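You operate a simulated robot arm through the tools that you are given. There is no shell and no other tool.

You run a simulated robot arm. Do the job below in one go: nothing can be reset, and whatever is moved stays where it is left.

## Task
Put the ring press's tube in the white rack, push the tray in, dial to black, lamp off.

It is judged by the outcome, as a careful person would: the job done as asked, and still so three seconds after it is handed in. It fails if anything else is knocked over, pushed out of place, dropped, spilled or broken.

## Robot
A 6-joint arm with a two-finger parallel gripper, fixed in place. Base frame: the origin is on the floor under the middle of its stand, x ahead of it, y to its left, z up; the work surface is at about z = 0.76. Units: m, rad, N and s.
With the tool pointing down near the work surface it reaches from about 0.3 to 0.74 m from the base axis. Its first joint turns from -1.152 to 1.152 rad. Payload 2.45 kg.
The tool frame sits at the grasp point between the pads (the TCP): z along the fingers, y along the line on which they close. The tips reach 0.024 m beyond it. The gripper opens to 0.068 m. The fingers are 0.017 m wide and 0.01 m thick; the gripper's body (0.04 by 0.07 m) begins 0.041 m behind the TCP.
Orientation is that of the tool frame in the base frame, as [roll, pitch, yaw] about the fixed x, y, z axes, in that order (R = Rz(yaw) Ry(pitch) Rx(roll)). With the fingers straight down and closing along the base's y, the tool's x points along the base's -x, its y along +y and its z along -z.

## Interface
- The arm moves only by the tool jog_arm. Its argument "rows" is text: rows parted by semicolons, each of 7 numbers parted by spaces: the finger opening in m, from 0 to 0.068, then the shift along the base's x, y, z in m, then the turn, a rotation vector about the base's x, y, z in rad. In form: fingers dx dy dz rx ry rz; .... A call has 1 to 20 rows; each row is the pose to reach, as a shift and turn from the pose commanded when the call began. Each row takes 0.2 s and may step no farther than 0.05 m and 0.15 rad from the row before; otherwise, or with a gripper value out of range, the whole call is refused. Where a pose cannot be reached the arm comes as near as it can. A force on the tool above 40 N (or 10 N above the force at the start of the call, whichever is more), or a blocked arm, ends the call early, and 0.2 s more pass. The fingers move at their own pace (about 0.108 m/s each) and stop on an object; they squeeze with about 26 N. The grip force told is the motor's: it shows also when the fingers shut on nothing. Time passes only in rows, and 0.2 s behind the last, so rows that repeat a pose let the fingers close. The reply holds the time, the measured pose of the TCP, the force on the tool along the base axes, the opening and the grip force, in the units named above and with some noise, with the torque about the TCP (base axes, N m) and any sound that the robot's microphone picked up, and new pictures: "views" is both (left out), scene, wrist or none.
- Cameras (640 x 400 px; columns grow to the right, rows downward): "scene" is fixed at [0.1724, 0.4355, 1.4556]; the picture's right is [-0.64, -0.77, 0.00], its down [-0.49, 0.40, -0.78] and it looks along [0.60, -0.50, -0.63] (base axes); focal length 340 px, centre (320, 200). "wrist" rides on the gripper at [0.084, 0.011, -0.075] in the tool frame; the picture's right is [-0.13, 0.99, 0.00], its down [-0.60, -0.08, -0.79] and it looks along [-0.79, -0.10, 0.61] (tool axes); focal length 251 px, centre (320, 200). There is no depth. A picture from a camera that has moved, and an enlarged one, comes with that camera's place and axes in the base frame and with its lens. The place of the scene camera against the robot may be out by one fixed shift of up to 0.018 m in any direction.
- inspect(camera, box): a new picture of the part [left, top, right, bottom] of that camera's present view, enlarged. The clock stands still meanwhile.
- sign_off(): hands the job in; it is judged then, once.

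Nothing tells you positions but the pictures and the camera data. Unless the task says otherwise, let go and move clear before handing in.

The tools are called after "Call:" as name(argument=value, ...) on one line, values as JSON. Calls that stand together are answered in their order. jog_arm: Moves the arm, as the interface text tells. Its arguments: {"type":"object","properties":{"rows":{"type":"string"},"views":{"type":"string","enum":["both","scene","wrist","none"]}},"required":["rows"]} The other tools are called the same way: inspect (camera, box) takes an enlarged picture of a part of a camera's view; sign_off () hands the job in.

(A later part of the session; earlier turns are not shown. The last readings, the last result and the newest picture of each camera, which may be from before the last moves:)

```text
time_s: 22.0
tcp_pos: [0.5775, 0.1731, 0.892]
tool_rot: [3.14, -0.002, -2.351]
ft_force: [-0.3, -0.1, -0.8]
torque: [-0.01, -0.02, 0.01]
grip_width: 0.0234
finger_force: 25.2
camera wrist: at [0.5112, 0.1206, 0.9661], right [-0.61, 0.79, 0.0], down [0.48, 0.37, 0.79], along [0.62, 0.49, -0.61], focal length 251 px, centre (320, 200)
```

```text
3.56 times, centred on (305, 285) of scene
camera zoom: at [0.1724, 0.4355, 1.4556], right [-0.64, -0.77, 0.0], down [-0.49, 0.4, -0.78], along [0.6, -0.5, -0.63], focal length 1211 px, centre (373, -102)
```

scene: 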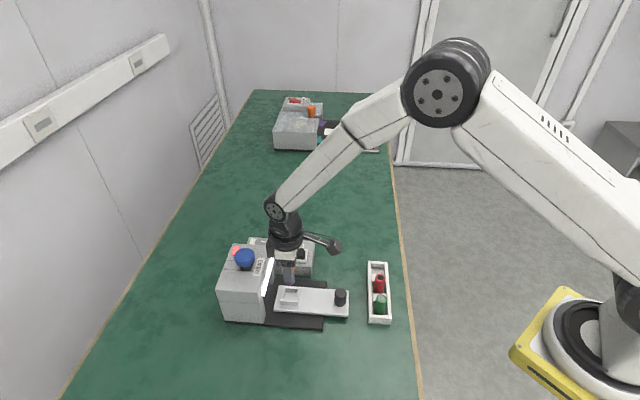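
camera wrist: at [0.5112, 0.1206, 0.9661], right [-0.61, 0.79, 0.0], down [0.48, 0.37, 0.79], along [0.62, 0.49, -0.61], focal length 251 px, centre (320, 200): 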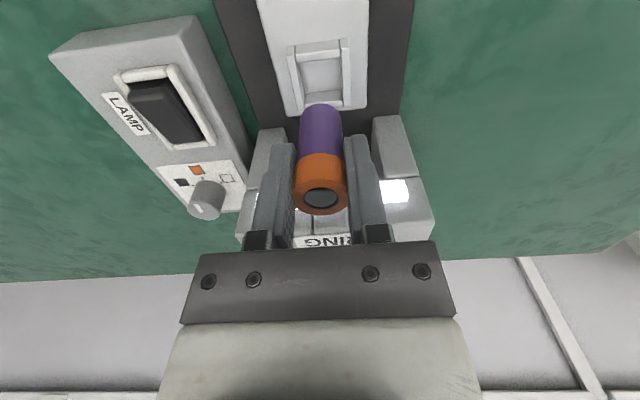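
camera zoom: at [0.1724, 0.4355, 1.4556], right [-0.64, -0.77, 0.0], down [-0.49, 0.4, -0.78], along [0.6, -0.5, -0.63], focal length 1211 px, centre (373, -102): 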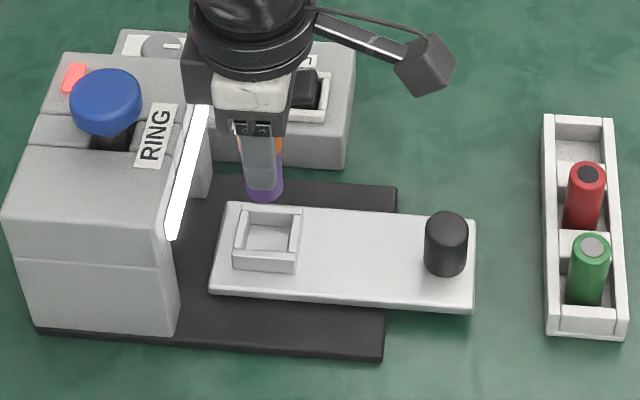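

The tube came up with its ring. While I have this view I'll check the dial and the switch.

Call:
inspect(camera="wrist", box=[150, 150, 260, 230])

Call:
inspect(camera="wrist", box=[40, 10, 260, 230])

Call:
inspect(camera="scene", box=[340, 240, 420, 340])

```text
5.00 times, centred on (205, 190) of wrist
camera zoom: at [0.5112, 0.1206, 0.9661], right [-0.61, 0.79, 0.0], down [0.48, 0.37, 0.79], along [0.62, 0.49, -0.61], focal length 1257 px, centre (895, 250)
```

zoom: 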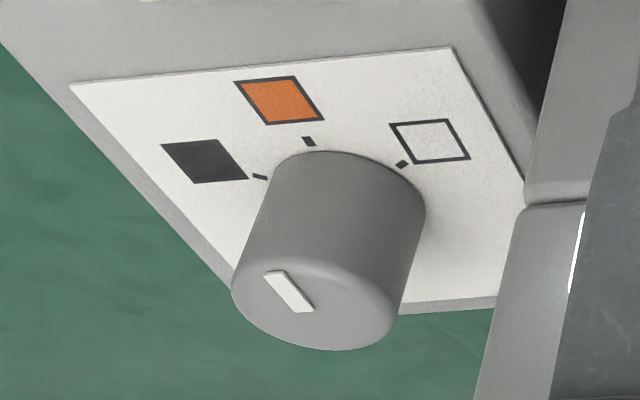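

```text
1.82 times, centred on (150, 120) of wrist
camera zoom: at [0.5112, 0.1206, 0.9661], right [-0.61, 0.79, 0.0], down [0.48, 0.37, 0.79], along [0.62, 0.49, -0.61], focal length 457 px, centre (629, 346)
```

zoom: 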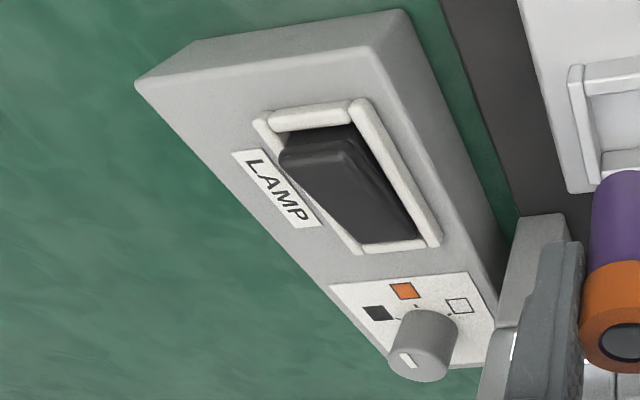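

```text
4.00 times, centred on (380, 290) of scene
camera zoom: at [0.1724, 0.4355, 1.4556], right [-0.64, -0.77, 0.0], down [-0.49, 0.4, -0.78], along [0.6, -0.5, -0.63], focal length 1362 px, centre (80, -160)
```

zoom: 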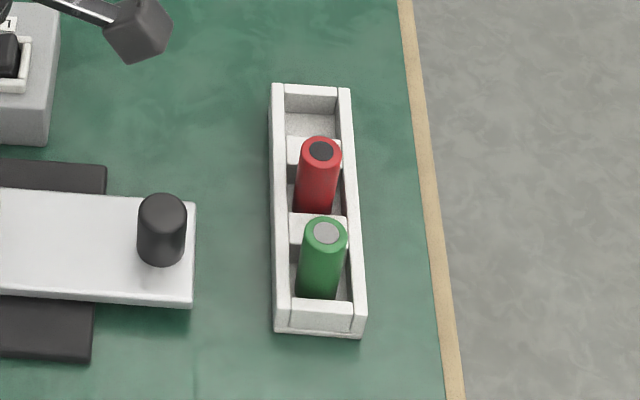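

The pointer sits on orange, so the dial needs about 65° counter-clockwise to reach black. The dial centre is near (0.730, 0.150). Now I carry the tube over to the rack's empty slot, near (0.514, -0.040).

Call:
jog_arm(rows="0.015 0 0 0.03 0 0 0; 0.015 0 0 0.06 0 0 0; 0.015 -0.01 -0.033 0.06 0 0 0; 0.015 -0.02 -0.066 0.06 0 0 0; 0.015 -0.03 -0.099 0.06 0 0 0; 0.015 -0.04 -0.132 0.06 0 0 0; 0.015 -0.05 -0.165 0.06 0 0 0; 0.015 -0.06 -0.195 0.06 0 0 0; 0.015 -0.0635 -0.213 0.06 0 0 0; 0.015 -0.0635 -0.213 0.06 0 0 0")

Call:
inspect(camera="wrist", box=[220, 0, 420, 160])

Call:
inspect(camera="scene", box=[320, 200, 440, 340])

```text
time_s: 24.2
tcp_pos: [0.5137, -0.037, 0.9532]
tool_rot: [3.141, 0.0, -2.351]
ft_force: [0.0, 0.4, 0.1]
torque: [0.0, 0.0, -0.01]
grip_width: 0.0233
finger_force: 26.6
camera wrist: at [0.4484, -0.0919, 1.0263], right [-0.61, 0.79, 0.0], down [0.48, 0.37, 0.79], along [0.62, 0.49, -0.61], focal length 251 px, centre (320, 200)
```

scene: 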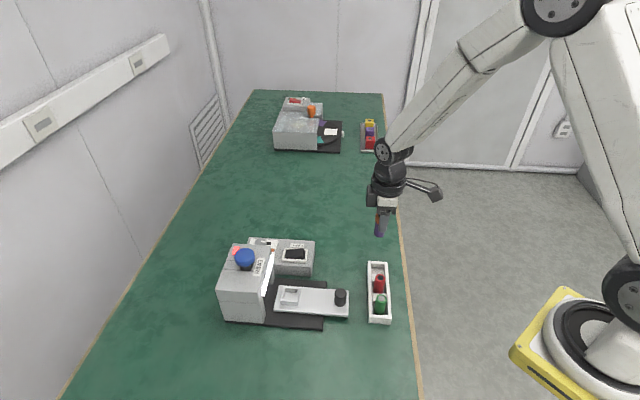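
wrist: 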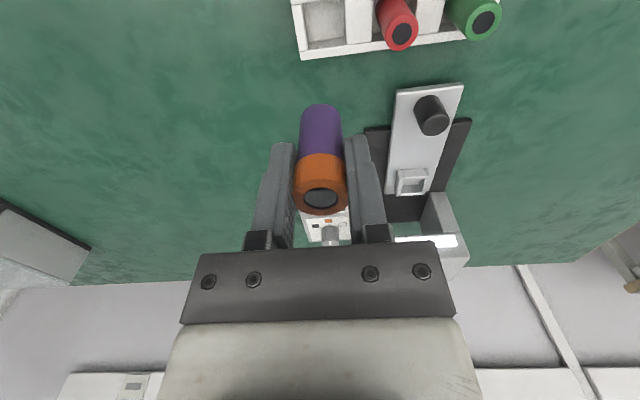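

```text
2.50 times, centred on (320, 80) of wrist
camera zoom: at [0.4484, -0.0919, 1.0263], right [-0.61, 0.79, 0.0], down [0.48, 0.37, 0.79], along [0.62, 0.49, -0.61], focal length 629 px, centre (320, 500)
```

zoom: 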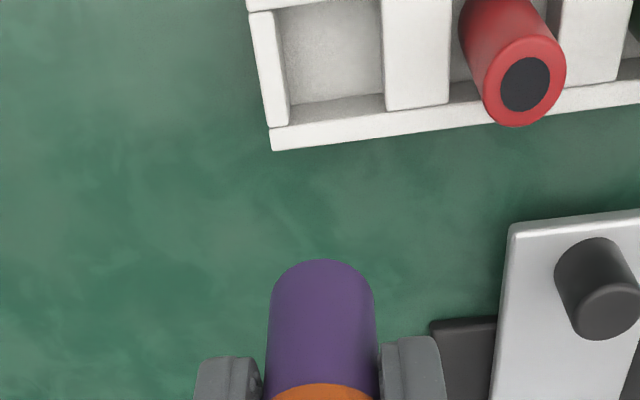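

```text
2.86 times, centred on (380, 270) of scene
camera zoom: at [0.1724, 0.4355, 1.4556], right [-0.64, -0.77, 0.0], down [-0.49, 0.4, -0.78], along [0.6, -0.5, -0.63], focal length 973 px, centre (149, 0)
```

zoom: 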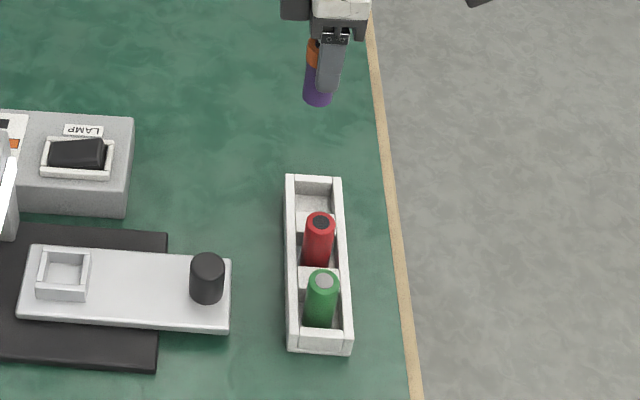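

The slot is directly ahead in view, about 33 mm square. I'll zoom in to get its height and centre.

Call:
inspect(camera="scene", box=[355, 250, 405, 300])

Call:
inspect(camera="wrist", box=[285, 0, 385, 65])

```text
8.00 times, centred on (380, 275) of scene
camera zoom: at [0.1724, 0.4355, 1.4556], right [-0.64, -0.77, 0.0], down [-0.49, 0.4, -0.78], along [0.6, -0.5, -0.63], focal length 2724 px, centre (-160, -400)
```

zoom: 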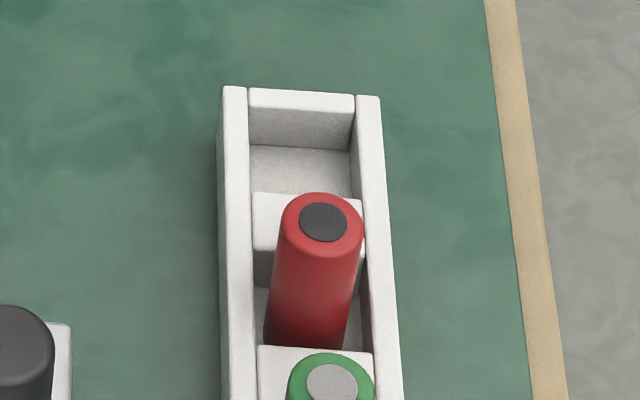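

```text
6.15 times, centred on (335, 32) of wrist
camera zoom: at [0.4484, -0.0919, 1.0263], right [-0.61, 0.79, 0.0], down [0.48, 0.37, 0.79], along [0.62, 0.49, -0.61], focal length 1547 px, centre (228, 1231)
```

zoom: 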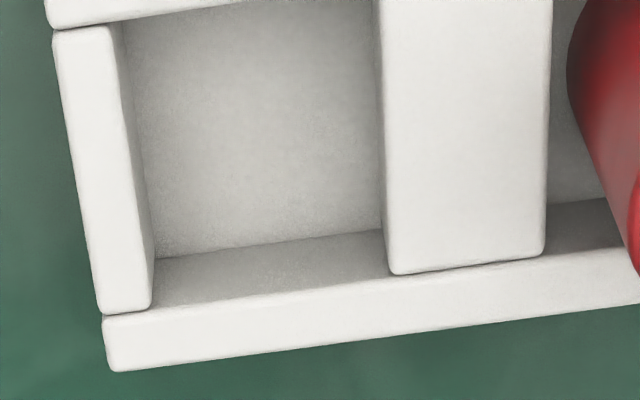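

The rack top is at z ≈ 0.782, its slot floor at ≈ 0.765 and the slot centre at ≈ (0.506, -0.042). I'll align and come down to just above the slot to check.

Call:
jog_arm(rows="0.015 -0.008 -0.0028 0 0 0 0; 0.015 -0.008 -0.0028 -0.04 0 0 0; 0.015 -0.008 -0.0028 -0.08 0 0 0; 0.015 -0.008 -0.0028 -0.11 0 0 0; 0.015 -0.008 -0.0028 -0.11 0 0 0")

Call:
inspect(camera="wrist", box=[240, 40, 440, 200])

Call:
inspect(camera="scene", box=[350, 230, 410, 290])

```text
time_s: 25.4
tcp_pos: [0.5069, -0.0428, 0.8426]
tool_rot: [-3.141, -0.002, -2.35]
ft_force: [-0.4, 0.4, -1.4]
torque: [-0.02, -0.01, -0.01]
grip_width: 0.0236
finger_force: 26.0
camera wrist: at [0.4402, -0.0954, 0.9165], right [-0.61, 0.79, 0.0], down [0.48, 0.37, 0.79], along [0.63, 0.49, -0.61], focal length 251 px, centre (320, 200)
```

scene: 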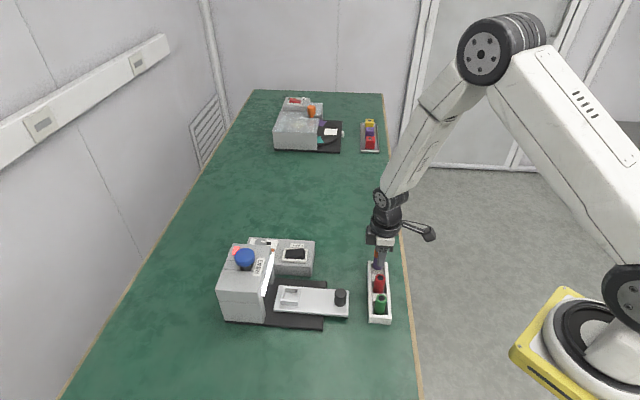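
wrist: 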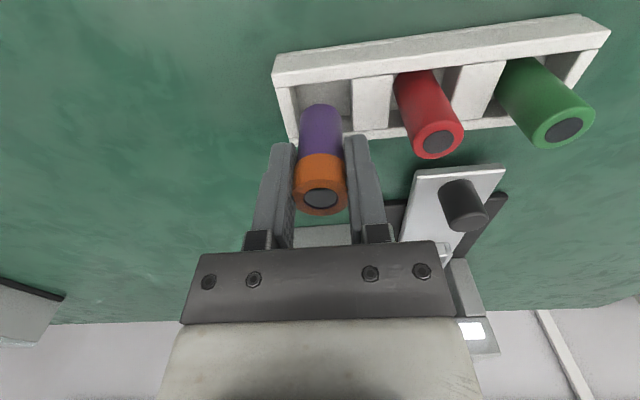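

```text
2.50 times, centred on (340, 120) of wrist
camera zoom: at [0.4402, -0.0954, 0.9165], right [-0.61, 0.79, 0.0], down [0.48, 0.37, 0.79], along [0.63, 0.49, -0.61], focal length 629 px, centre (270, 400)
```

zoom: 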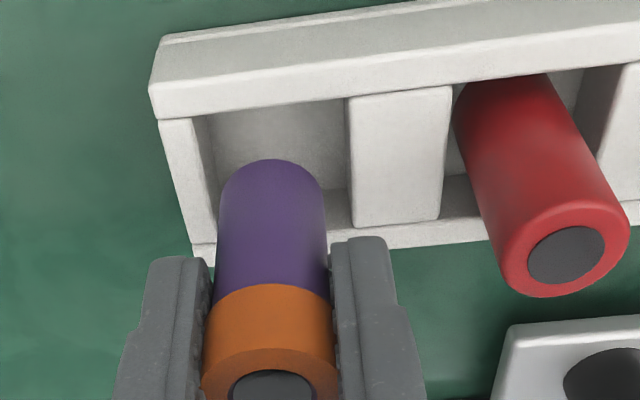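

```text
6.67 times, centred on (380, 260) of scene
camera zoom: at [0.1724, 0.4355, 1.4556], right [-0.64, -0.77, 0.0], down [-0.49, 0.4, -0.78], along [0.6, -0.5, -0.63], focal length 2270 px, centre (-80, -200)
```

zoom: 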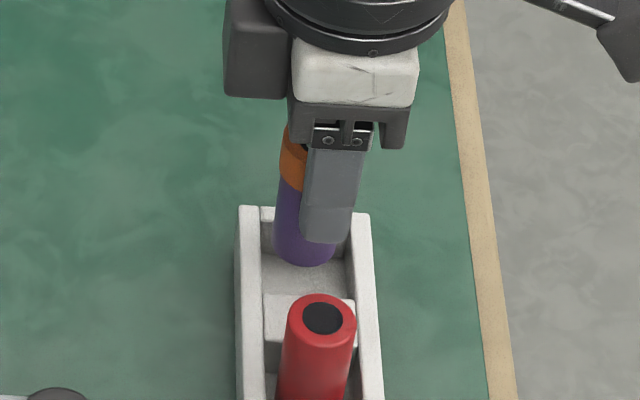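

Well aligned over the slot. I'll lower it in slowly, release with a small opening and back off.

Call:
jog_arm(rows="0.015 -0.0005 0.001 -0.01 0 0 0; 0.015 -0.0005 0.001 -0.018 0 0 0; 0.015 -0.0005 0.001 -0.024 0 0 0; 0.015 -0.0005 0.001 -0.028 0 0 0; 0.015 -0.0005 0.001 -0.030 0 0 0; 0.015 -0.0005 0.001 -0.030 0 0 0")

Call:
inspect(camera="wrist", box=[240, 60, 440, 220])

```text
time_s: 26.8
tcp_pos: [0.5061, -0.0408, 0.8126]
tool_rot: [-3.14, -0.002, -2.351]
ft_force: [-3.2, 2.4, 22.2]
torque: [0.15, 0.02, -0.02]
grip_width: 0.0233
finger_force: 26.4
camera wrist: at [0.4397, -0.0942, 0.8863], right [-0.61, 0.79, 0.0], down [0.48, 0.37, 0.79], along [0.63, 0.49, -0.61], focal length 251 px, centre (320, 200)
```

scene: 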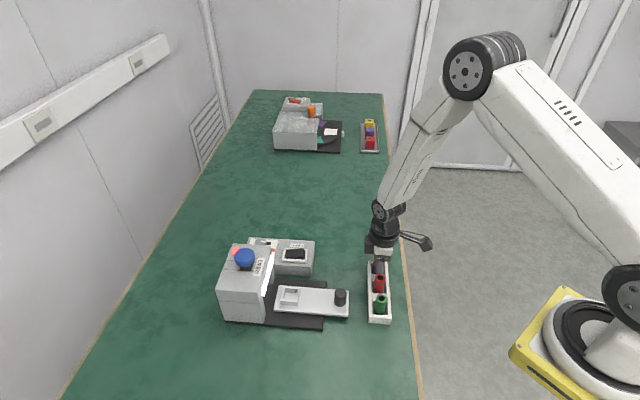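
wrist: 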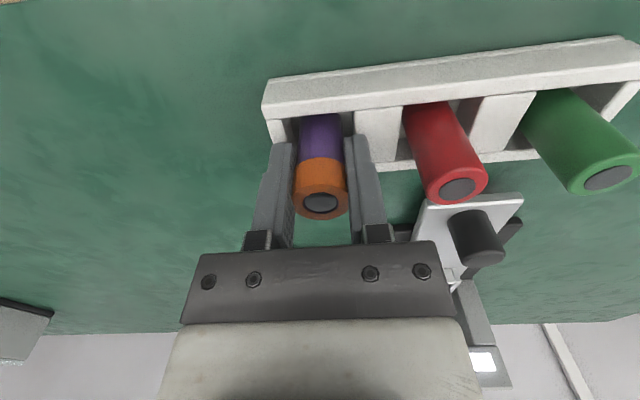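

```text
2.50 times, centred on (340, 140) of wrist
camera zoom: at [0.4397, -0.0942, 0.8863], right [-0.61, 0.79, 0.0], down [0.48, 0.37, 0.79], along [0.63, 0.49, -0.61], focal length 629 px, centre (270, 350)
```

zoom: 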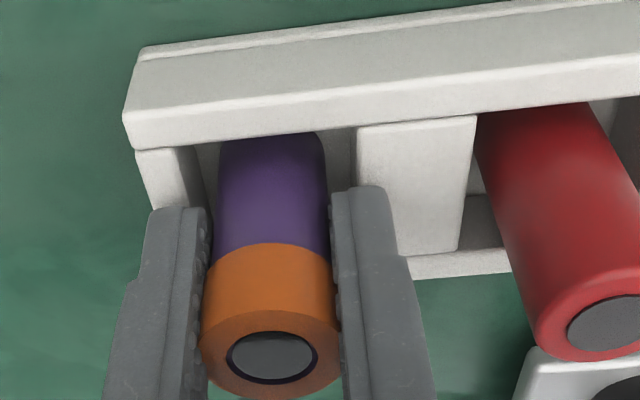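

The tube is in the slot and touching the floor. I'll relieve the load, open slightly and lift away.

Call:
jog_arm(rows="0.015 0 0 0.001 0 0 0; 0.03 0 0 0.001 0 0 0; 0.04 0 0 0.001 0 0 0; 0.04 0 0 0.001 0 0 0; 0.04 0 0 0.01 0 0 0; 0.04 0 0 0.03 0 0 0; 0.04 0 0 0.06 0 0 0; 0.04 0 0 0.10 0 0 0; 0.04 0 0 0.10 0 0 0")

Call:
inspect(camera="scene", box=[350, 230, 410, 330])

Call:
inspect(camera="wrist", box=[260, 0, 460, 140])

```text
time_s: 28.8
tcp_pos: [0.5041, -0.0402, 0.9124]
tool_rot: [3.14, -0.003, -2.35]
ft_force: [-0.1, -0.1, 0.1]
torque: [0.03, 0.0, 0.04]
grip_width: 0.0398
finger_force: 0.0
camera wrist: at [0.4381, -0.0944, 0.9858], right [-0.61, 0.79, 0.0], down [0.48, 0.37, 0.79], along [0.62, 0.49, -0.61], focal length 251 px, centre (320, 200)
```

scene: 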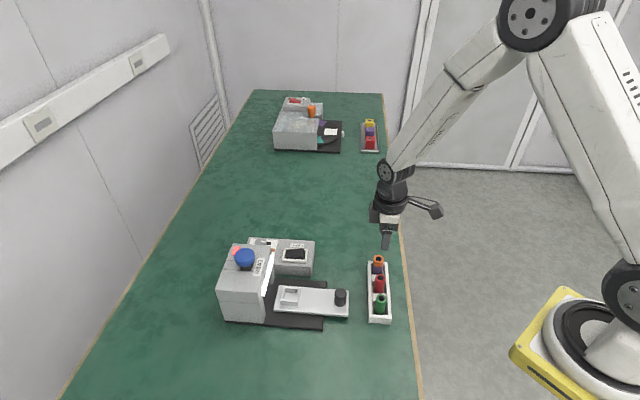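
wrist: 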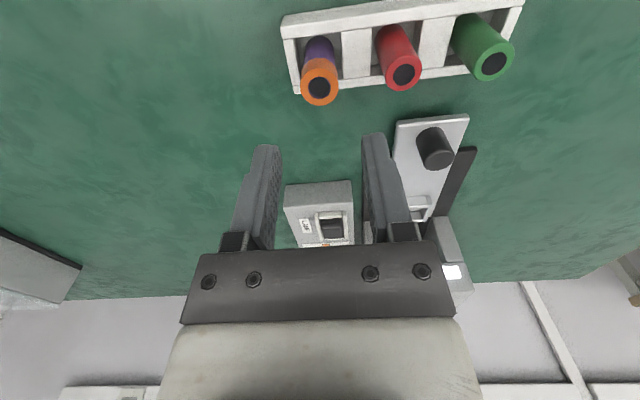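

```text
4.00 times, centred on (380, 280) of scene
camera zoom: at [0.1724, 0.4355, 1.4556], right [-0.64, -0.77, 0.0], down [-0.49, 0.4, -0.78], along [0.6, -0.5, -0.63], focal length 1362 px, centre (80, -120)
```

zoom: 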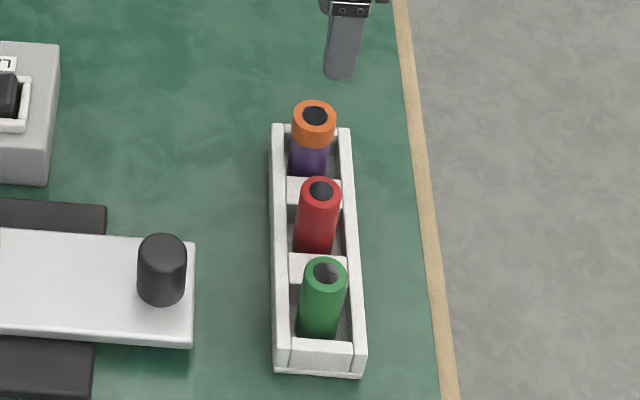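

```text
2.86 times, centred on (360, 70) of wrist
camera zoom: at [0.4381, -0.0944, 0.9858], right [-0.61, 0.79, 0.0], down [0.48, 0.37, 0.79], along [0.62, 0.49, -0.61], focal length 718 px, centre (206, 571)
```

zoom: 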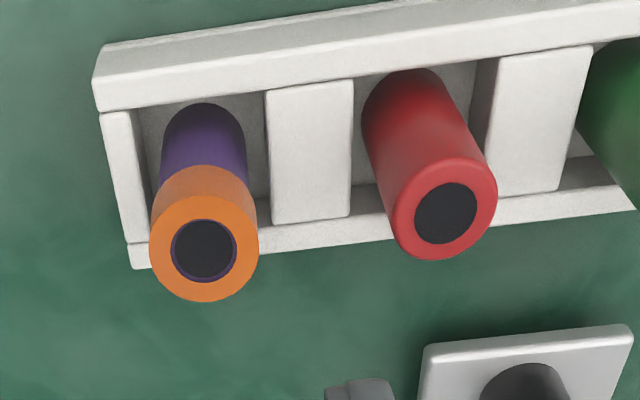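

The purple tube now stands upright in the rack's third slot with its neighbours undisturbed. Next I go back to the tray handle at (0.500, 0.098) to push the tray in.

Call:
jog_arm(rows="0.04 -0.001 0.035 0.01 0 0 0; 0.068 -0.002 0.07 0.01 0 0 0; 0.068 -0.003 0.105 0.01 0 0 0; 0.068 -0.0043 0.1375 0.01 0 0 0; 0.068 -0.0043 0.1375 0.01 0 0 0", views="wrist")

Call:
inspect(camera="wrist", box=[240, 0, 400, 160])

```text
time_s: 30.0
tcp_pos: [0.4992, 0.0969, 0.9227]
tool_rot: [3.14, -0.003, -2.349]
ft_force: [0.2, 0.1, 0.8]
torque: [0.01, -0.01, -0.04]
grip_width: 0.0681
finger_force: 0.0
camera wrist: at [0.4328, 0.044, 0.9964], right [-0.61, 0.79, 0.0], down [0.48, 0.37, 0.79], along [0.62, 0.49, -0.61], focal length 251 px, centre (320, 200)
```

wrist: 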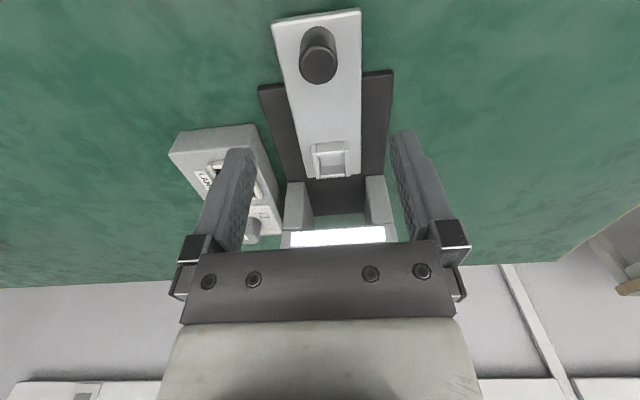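

```text
2.50 times, centred on (320, 80) of wrist
camera zoom: at [0.4328, 0.044, 0.9964], right [-0.61, 0.79, 0.0], down [0.48, 0.37, 0.79], along [0.62, 0.49, -0.61], focal length 629 px, centre (320, 500)
```

zoom: 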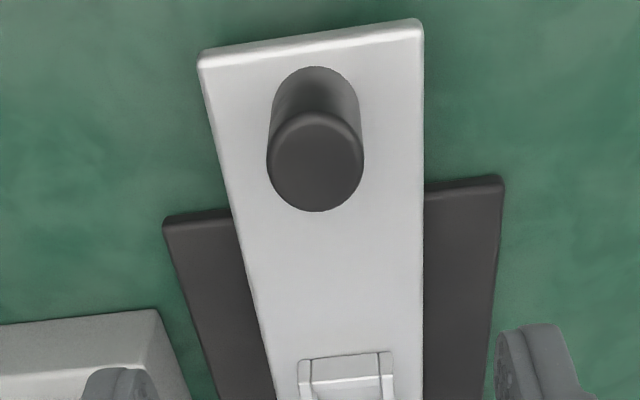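

Call:
jog_arm(rows="0.068 0.0004 -0.0004 -0.03 0 0 0; 0.068 0.0004 -0.0004 -0.06 0 0 0; 0.068 0.0004 -0.0004 -0.09 0 0 0; 0.068 0.0004 -0.0004 -0.108 0 0 0; 0.068 0.0004 -0.0004 -0.1125 0 0 0; 0.045 0.0004 -0.0004 -0.1125 0 0 0; 0.02 0.0004 -0.0004 -0.1125 0 0 0; 0.02 0.0004 -0.0004 -0.1125 0 0 0; 0.02 0.0004 -0.0004 -0.1125 0 0 0")

```text
time_s: 32.0
tcp_pos: [0.5019, 0.0964, 0.8109]
tool_rot: [3.141, -0.003, -2.351]
ft_force: [-10.7, 9.0, 1.3]
torque: [-0.14, 0.18, -0.06]
grip_width: 0.031
finger_force: 6.9
camera wrist: at [0.4349, 0.0422, 0.8853], right [-0.61, 0.79, 0.0], down [0.48, 0.37, 0.79], along [0.62, 0.49, -0.61], focal length 251 px, centre (320, 200)
```

scene: 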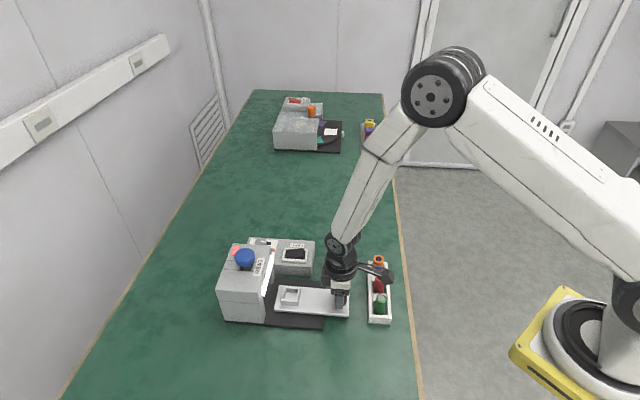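
wrist: 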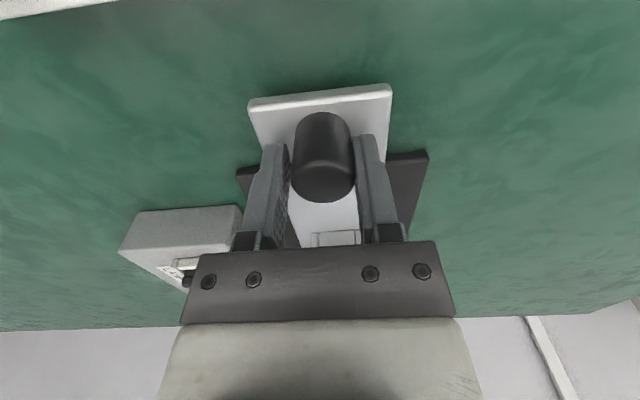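

The handle is a bit off centre between the fingers. I'll shift slightly to centre, finish closing and start pushing in.

Call:
jog_arm(rows="0.02 -0.0012 0.0012 0 0 0 0; 0.02 -0.0012 0.0012 0 0 0 0; 0.02 -0.0012 0.0012 0 0 0 0; 0.02 0.0023 0.0048 0 0 0 0; 0.02 0.0058 0.0083 0 0 0 0; 0.02 0.0058 0.0083 0 0 0 0", views="wrist")

```text
time_s: 33.4
tcp_pos: [0.5075, 0.1057, 0.8108]
tool_rot: [3.141, -0.001, -2.35]
ft_force: [-4.2, 4.0, 13.8]
torque: [0.02, 0.75, 0.0]
grip_width: 0.0274
finger_force: 42.6
camera wrist: at [0.4417, 0.0515, 0.8848], right [-0.61, 0.79, 0.0], down [0.48, 0.37, 0.79], along [0.63, 0.49, -0.61], focal length 251 px, centre (320, 200)
```

wrist: 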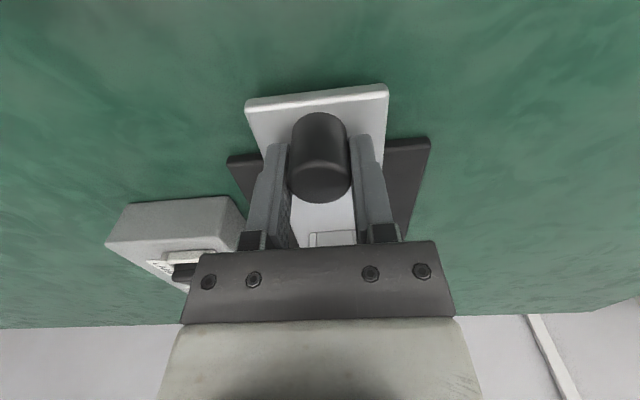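

Call:
jog_arm(rows="0.02 0.005 0.005 0 0 0 0; 0.02 0.01 0.01 0 0 0 0; 0.02 0.015 0.015 0 0 0 0; 0.02 0.02 0.02 0 0 0 0; 0.02 0.025 0.025 0 0 0 0; 0.02 0.03 0.03 0 0 0 0; 0.02 0.035 0.035 0 0 0 0; 0.02 0.04 0.04 0 0 0 0; 0.02 0.045 0.045 0 0 0 0; 0.02 0.05 0.05 0 0 0 0; 0.02 0.05 0.05 0 0 0 0")

Call:
inspect(camera="scene", box=[215, 230, 395, 340])

```text
time_s: 35.8
tcp_pos: [0.5578, 0.1547, 0.8106]
tool_rot: [-3.14, 0.001, -2.353]
ft_force: [6.3, -6.6, 27.8]
torque: [0.47, 0.14, -0.1]
grip_width: 0.0278
finger_force: 42.2
camera wrist: at [0.4913, 0.1014, 0.8844], right [-0.61, 0.79, 0.0], down [0.48, 0.37, 0.79], along [0.63, 0.49, -0.61], focal length 251 px, centre (320, 200)
```

scene: 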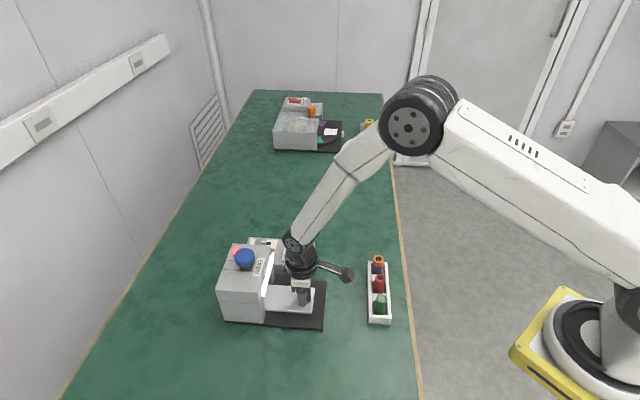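
wrist: 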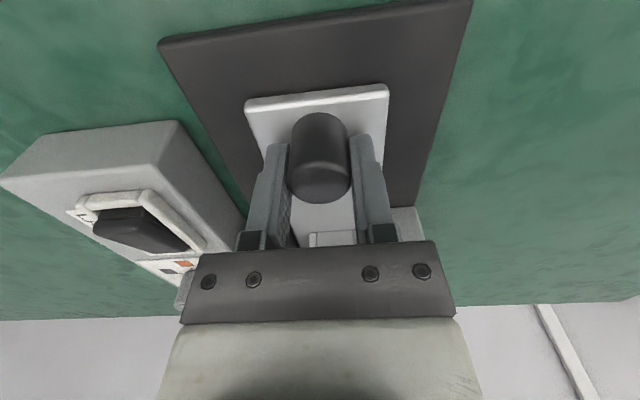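

```text
3.56 times, centred on (305, 285) of scene
camera zoom: at [0.1721, 0.4352, 1.4558], right [-0.64, -0.77, 0.0], down [-0.48, 0.4, -0.78], along [0.6, -0.5, -0.63], focal length 1211 px, centre (373, -102)
```

zoom: 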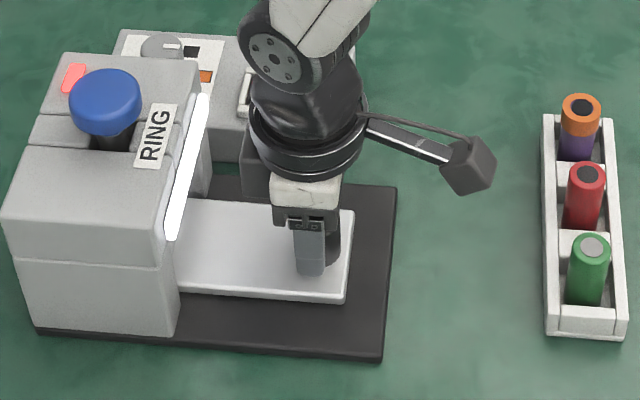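

Nearly there, with the LED still red. I'll relieve the vertical load and keep pushing in small steps until it seats.

Call:
jog_arm(rows="0.02 0.0004 -0.0004 0.0015 0 0 0; 0.02 0.0024 0.0016 0.0015 0 0 0; 0.02 0.0044 0.0036 0.0015 0 0 0; 0.02 0.0064 0.0056 0.0015 0 0 0; 0.02 0.0064 0.0056 0.0015 0 0 0", views="scene")

Call:
inspect(camera="scene", box=[215, 230, 335, 330])

```text
time_s: 37.0
tcp_pos: [0.5639, 0.1605, 0.8113]
tool_rot: [3.14, -0.003, -2.35]
ft_force: [6.2, -4.5, 15.5]
torque: [-0.29, -0.59, 0.13]
grip_width: 0.0273
finger_force: 43.0
```

scene: 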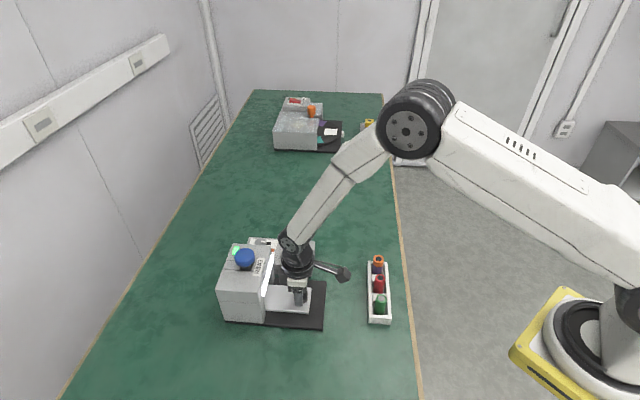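

```text
4.00 times, centred on (275, 280) of scene
camera zoom: at [0.1722, 0.4353, 1.4557], right [-0.64, -0.77, 0.0], down [-0.49, 0.4, -0.78], along [0.6, -0.5, -0.63], focal length 1362 px, centre (500, -120)
```

zoom: 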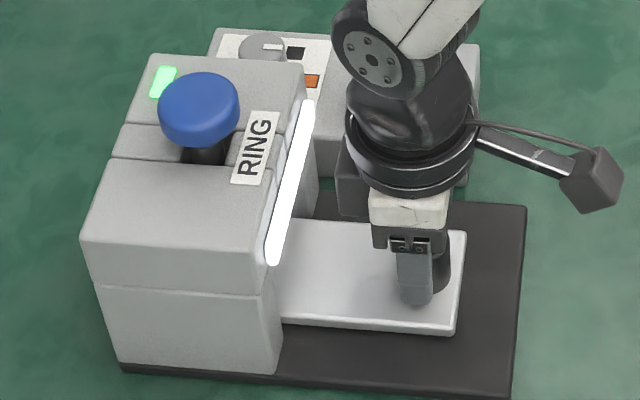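

The LED is green again and the tray is back at its starting depth. I'll nudge one more millimetre to feel for the stop.

Call:
jog_arm(rows="0.02 0.0011 0.0003 0.0005 0 0 0; 0.02 0.0011 0.0003 0.0005 0 0 0", views="none")

```text
time_s: 37.6
tcp_pos: [0.5636, 0.1609, 0.8109]
tool_rot: [3.14, -0.002, -2.352]
ft_force: [1.3, -0.8, 7.7]
torque: [0.29, -1.2, 0.12]
grip_width: 0.0274
finger_force: 42.5
```

Call:
jog_arm(rows="0.02 0.0008 0.0008 0.0003 0 0 0; 0.02 0.0016 0.0016 0.0003 0 0 0; 0.02 0.0016 0.0016 0.0003 0 0 0", views="wrist")

```text
time_s: 38.4
tcp_pos: [0.5651, 0.1616, 0.8103]
tool_rot: [3.137, -0.005, -2.354]
ft_force: [-6.8, -14.8, 6.8]
torque: [-0.5, -0.51, 0.09]
grip_width: 0.0279
finger_force: 42.2
camera wrist: at [0.4983, 0.108, 0.8851], right [-0.61, 0.79, 0.0], down [0.49, 0.38, 0.79], along [0.62, 0.48, -0.62], focal length 251 px, centre (320, 200)
```

wrist: 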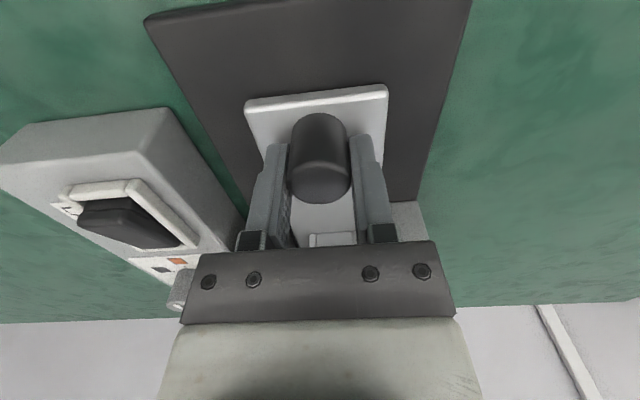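

The stop is felt at about 15 N, so the tray is fully in. I'll unload, release the handle and rise.

Call:
jog_arm(rows="0.02 -0.0006 -0.0006 0 0 0 0; 0.045 -0.0006 -0.0006 0 0 0 0; 0.068 -0.0006 -0.0006 0 0 0 0; 0.068 -0.0006 -0.0006 0 0 0 0; 0.068 -0.0006 -0.0006 0.03 0 0 0; 0.068 -0.0006 -0.0006 0.07 0 0 0; 0.068 -0.0006 -0.0006 0.11 0 0 0; 0.068 -0.0006 -0.0006 0.14 0 0 0; 0.068 -0.0006 -0.0006 0.14 0 0 0")

Call:
inspect(camera="scene", box=[215, 230, 335, 330])

Call:
inspect(camera="wrist", box=[130, 0, 400, 240])

```text
time_s: 40.4
tcp_pos: [0.5659, 0.1631, 0.9502]
tool_rot: [3.139, -0.001, -2.353]
ft_force: [0.7, 0.2, -0.8]
torque: [0.02, 0.0, -0.01]
grip_width: 0.0682
finger_force: 0.1
camera wrist: at [0.4991, 0.1094, 1.0252], right [-0.61, 0.79, 0.0], down [0.48, 0.37, 0.79], along [0.62, 0.49, -0.61], focal length 251 px, centre (320, 200)
```

scene: 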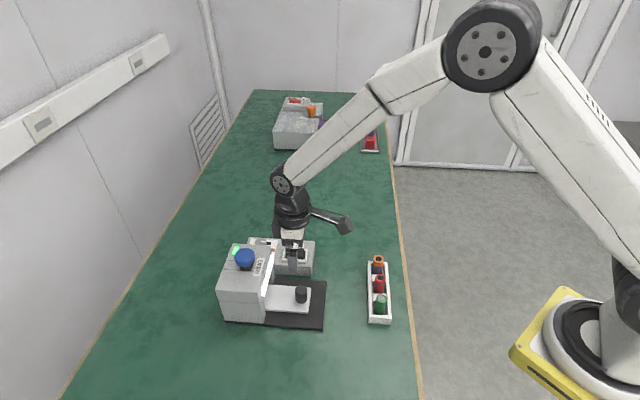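
wrist: 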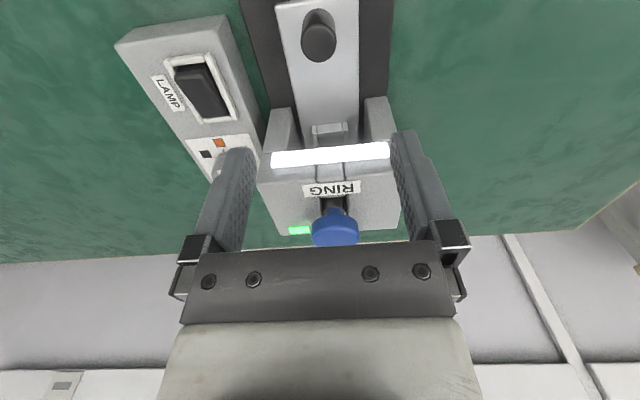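

```text
4.00 times, centred on (275, 280) of scene
camera zoom: at [0.1724, 0.4355, 1.4556], right [-0.64, -0.77, 0.0], down [-0.49, 0.4, -0.78], along [0.6, -0.5, -0.63], focal length 1362 px, centre (500, -120)
```

zoom: 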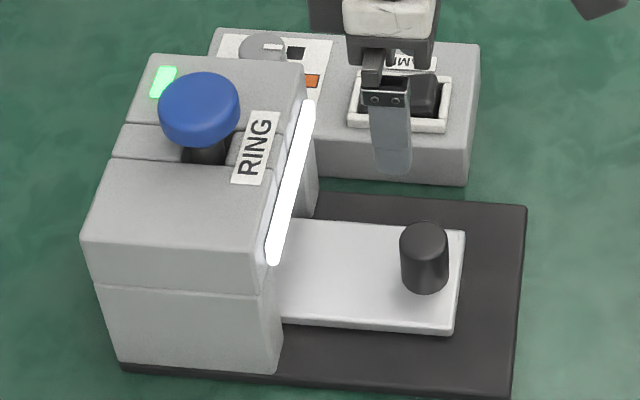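

```text
1.67 times, centred on (265, 120) of wrist
camera zoom: at [0.4991, 0.1094, 1.0252], right [-0.61, 0.79, 0.0], down [0.48, 0.37, 0.79], along [0.62, 0.49, -0.61], focal length 419 px, centre (412, 333)
```

zoom: 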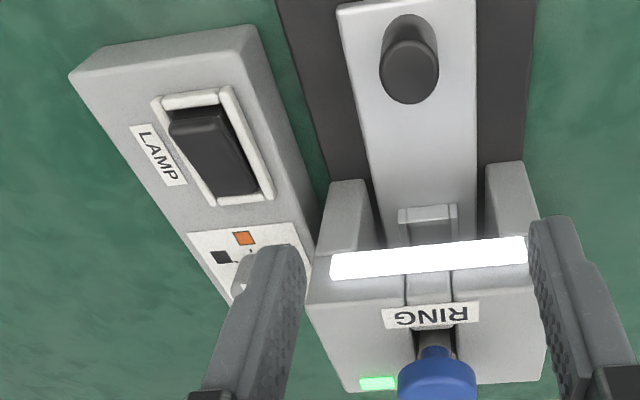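

The tray is in, released, and the LED is green. Next the dial: I'll move towards it with the tool yawed back for a clear view before gripping.

Call:
jog_arm(rows="0.068 0.015 -0.006 0.01 0 0 -0.122; 0.068 0.035 -0.012 0.015 0 0 -0.244; 0.068 0.055 -0.018 0.015 0 0 -0.366; 0.068 0.075 -0.024 0.015 0 0 -0.488; 0.068 0.094 -0.028 0.015 0 0 -0.61; 0.068 0.094 -0.028 0.015 0 0 -0.61")

Call:
inspect(camera="wrist", box=[220, 60, 420, 220])

```text
time_s: 41.8
tcp_pos: [0.6598, 0.134, 0.9657]
tool_rot: [3.14, -0.001, -2.964]
ft_force: [0.5, -0.5, -0.5]
torque: [-0.01, 0.02, -0.01]
grip_width: 0.0679
finger_force: 0.0
camera wrist: at [0.5761, 0.1279, 1.0395], right [-0.05, 1.0, 0.0], down [0.61, 0.03, 0.79], along [0.79, 0.04, -0.61], focal length 251 px, centre (320, 200)
```

scene: 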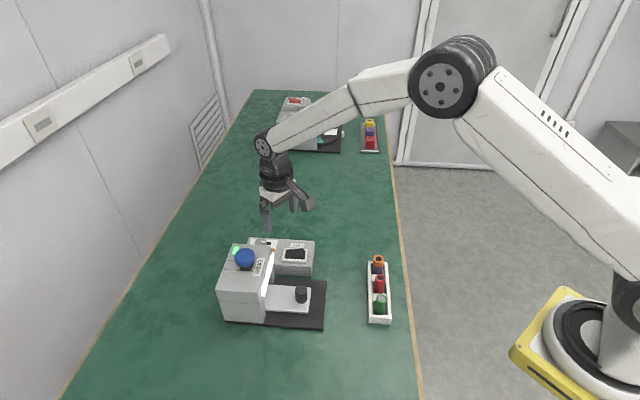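
wrist: 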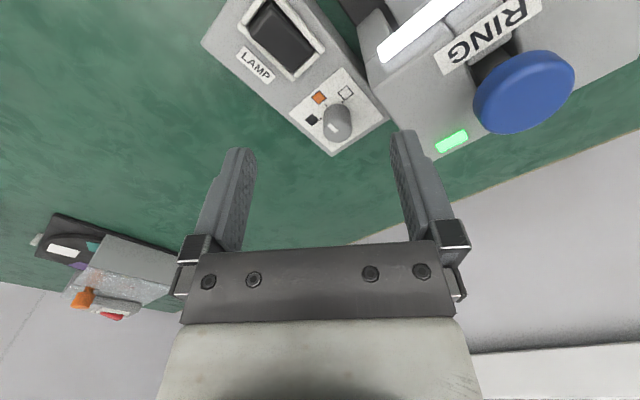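

```text
2.50 times, centred on (320, 140) of wrist
camera zoom: at [0.5761, 0.1279, 1.0395], right [-0.05, 1.0, 0.0], down [0.61, 0.03, 0.79], along [0.79, 0.04, -0.61], focal length 629 px, centre (320, 350)
```

zoom: 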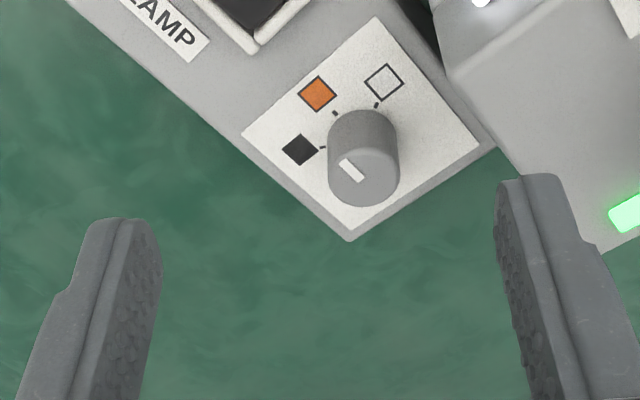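

The dial axis is at about (0.735, 0.154), its top at z ≈ 0.825, and the pointer is on orange. I'll yaw so the camera stays away from the press head, then hover over the dial to check reach.

Call:
jog_arm(rows="0.052 0.012 0.003 0 0 0 0.13; 0.052 0.025 0.007 0 0 0 0.26; 0.052 0.04 0.01 -0.005 0 0 0.39; 0.052 0.058 0.015 -0.015 0 0 0.52; 0.052 0.0752 0.0195 -0.03 0 0 0.52; 0.052 0.0752 0.0195 -0.05 0 0 0.52; 0.052 0.0752 0.0195 -0.07 0 0 0.52; 0.052 0.0752 0.0195 -0.07 0 0 0.52")

Call:
inspect(camera="wrist", box=[220, 60, 420, 220])

Call:
inspect(camera="scene", box=[215, 200, 335, 300])

```text
time_s: 43.6
tcp_pos: [0.735, 0.1544, 0.8966]
tool_rot: [3.141, -0.003, -2.442]
ft_force: [-0.2, -0.1, -0.4]
torque: [0.0, 0.0, -0.02]
grip_width: 0.0519
finger_force: 0.0
camera wrist: at [0.6636, 0.106, 0.9706], right [-0.54, 0.84, 0.0], down [0.51, 0.33, 0.79], along [0.67, 0.43, -0.61], focal length 251 px, centre (320, 200)
```

scene: 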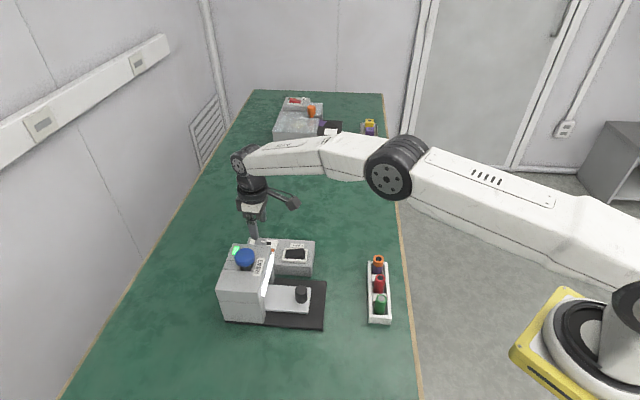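
wrist: 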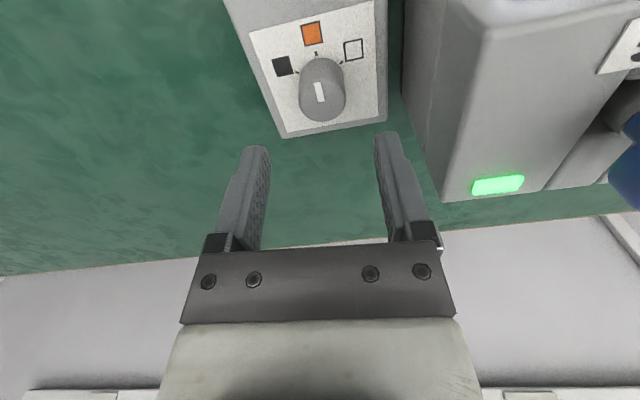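

```text
2.50 times, centred on (320, 140) of wrist
camera zoom: at [0.6636, 0.106, 0.9706], right [-0.54, 0.84, 0.0], down [0.51, 0.33, 0.79], along [0.67, 0.43, -0.61], focal length 629 px, centre (320, 350)
```

zoom: 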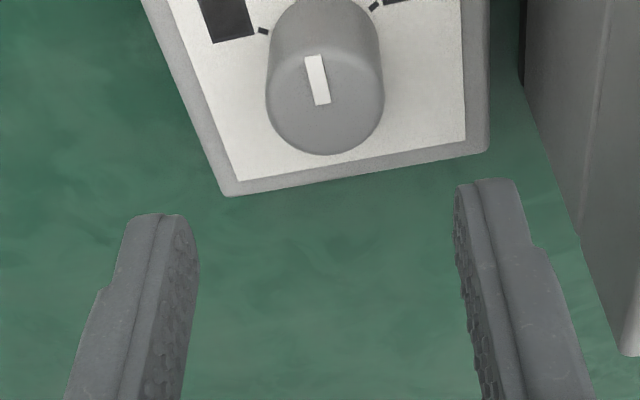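

```text
4.00 times, centred on (275, 250) of scene
camera zoom: at [0.1724, 0.4355, 1.4556], right [-0.64, -0.77, 0.0], down [-0.49, 0.4, -0.78], along [0.6, -0.5, -0.63], focal length 1362 px, centre (500, 0)
```

zoom: 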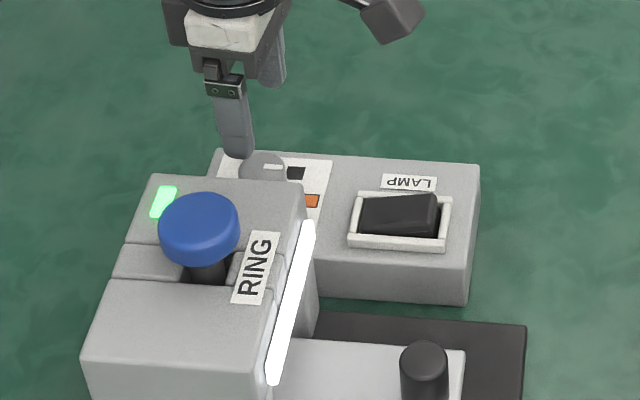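

The arm reaches it, and the dial is nearly centred. I'll lower onto the dial (tips staying above the panel) and close.

Call:
jog_arm(rows="0.052 0.0018 0.0013 -0.015 0 0 0; 0.052 0.0018 0.0013 -0.03 0 0 0; 0.052 0.0018 0.0013 -0.045 0 0 0; 0.052 0.0018 0.0013 -0.057 0 0 0; 0.052 0.0018 0.0013 -0.0645 0 0 0; 0.052 0.0018 0.0013 -0.0645 0 0 0")

Call:
inspect(camera="wrist", box=[220, 60, 420, 250])

```text
time_s: 45.0
tcp_pos: [0.7354, 0.1545, 0.8314]
tool_rot: [-3.141, -0.001, -2.442]
ft_force: [0.6, 0.2, 0.3]
torque: [0.0, 0.0, 0.05]
grip_width: 0.052
finger_force: 0.1
camera wrist: at [0.6649, 0.1078, 0.9061], right [-0.54, 0.84, 0.0], down [0.51, 0.33, 0.79], along [0.67, 0.43, -0.61], focal length 251 px, centre (320, 200)
```

scene: 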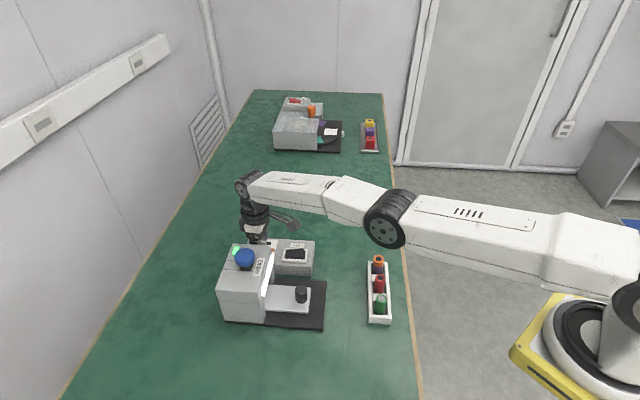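
wrist: 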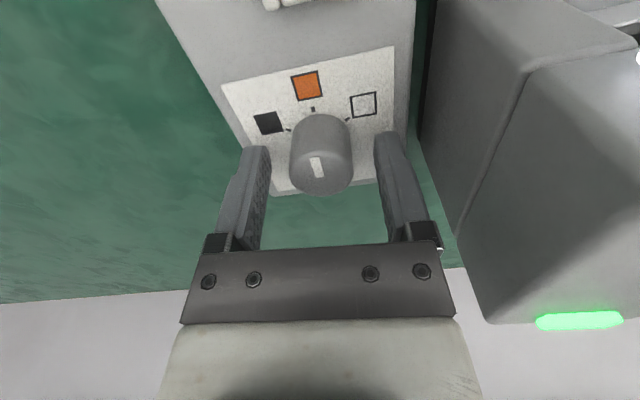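

```text
2.11 times, centred on (320, 155) of wrist
camera zoom: at [0.6649, 0.1078, 0.9061], right [-0.54, 0.84, 0.0], down [0.51, 0.33, 0.79], along [0.67, 0.43, -0.61], focal length 529 px, centre (320, 295)
```

zoom: 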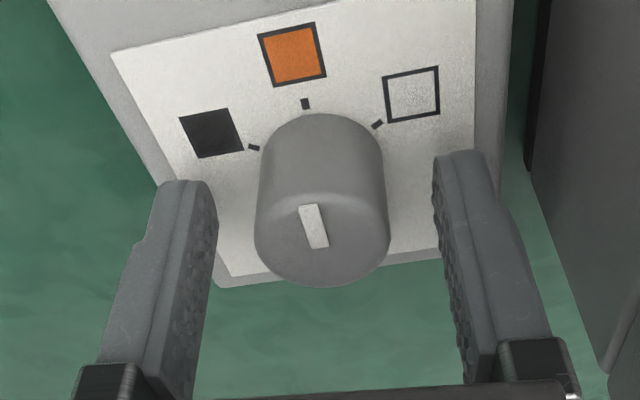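

The dial is centred between the fingers, and the ticks put black about 54–55° counter-clockwise from orange. I'll close on it and check the force first.

Call:
jog_arm(rows="0.04 0 0 0 0 0 0; 0.022 0 0 0 0 0 0; 0.022 0 0 0 0 0 0; 0.022 0 0 0 0 0 0", views="wrist")

```text
time_s: 46.0
tcp_pos: [0.7358, 0.1555, 0.832]
tool_rot: [-3.141, -0.001, -2.444]
ft_force: [-3.3, 2.5, 0.9]
torque: [-0.1, 0.08, -0.02]
grip_width: 0.0297
finger_force: 43.4
camera wrist: at [0.6646, 0.1081, 0.9062], right [-0.54, 0.84, 0.0], down [0.51, 0.33, 0.79], along [0.67, 0.43, -0.61], focal length 251 px, centre (320, 200)
```

wrist: 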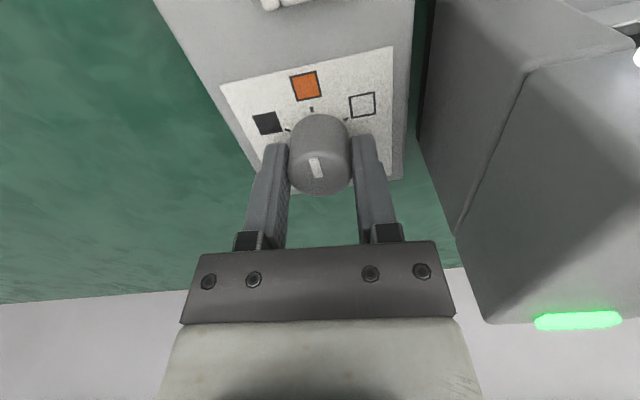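

Well centred with low side force. I'll turn it counter-clockwise in small steps.

Call:
jog_arm(rows="0.022 0 0 0 0 0 0.1; 0.022 0 0 0 0 0 0.2; 0.022 0 0 0 0 0 0.3; 0.022 0 0 0 0 0 0.4; 0.022 0 0 0 0 0 0.5; 0.022 0 0 0 0 0 0.5", views="wrist")

Call:
inspect(camera="wrist", box=[220, 60, 420, 250])

```text
time_s: 47.4
tcp_pos: [0.7351, 0.1567, 0.8314]
tool_rot: [3.14, -0.002, -1.941]
ft_force: [-6.5, 3.3, -0.3]
torque: [0.67, -0.25, 0.01]
grip_width: 0.0297
finger_force: 43.4
camera wrist: at [0.6953, 0.0795, 0.9061], right [-0.88, 0.48, 0.0], down [0.29, 0.54, 0.79], along [0.38, 0.7, -0.61], focal length 251 px, centre (320, 200)
```

wrist: 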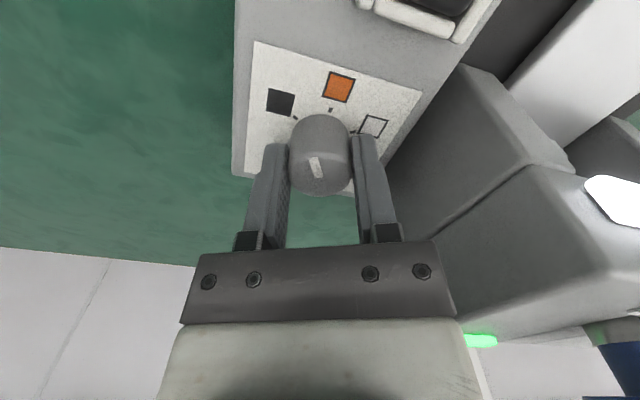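

```text
2.11 times, centred on (320, 155) of wrist
camera zoom: at [0.6953, 0.0795, 0.9061], right [-0.88, 0.48, 0.0], down [0.29, 0.54, 0.79], along [0.38, 0.7, -0.61], focal length 529 px, centre (320, 295)
```

zoom: 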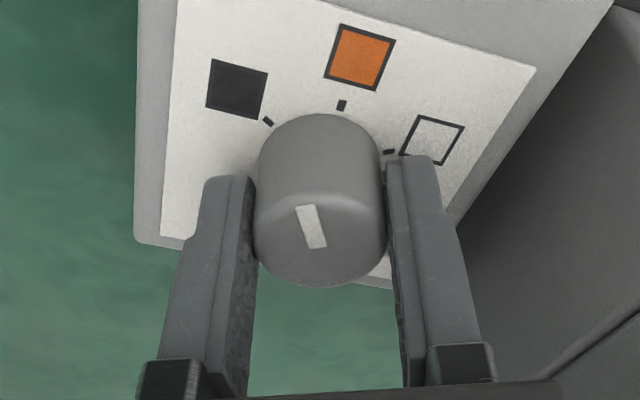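

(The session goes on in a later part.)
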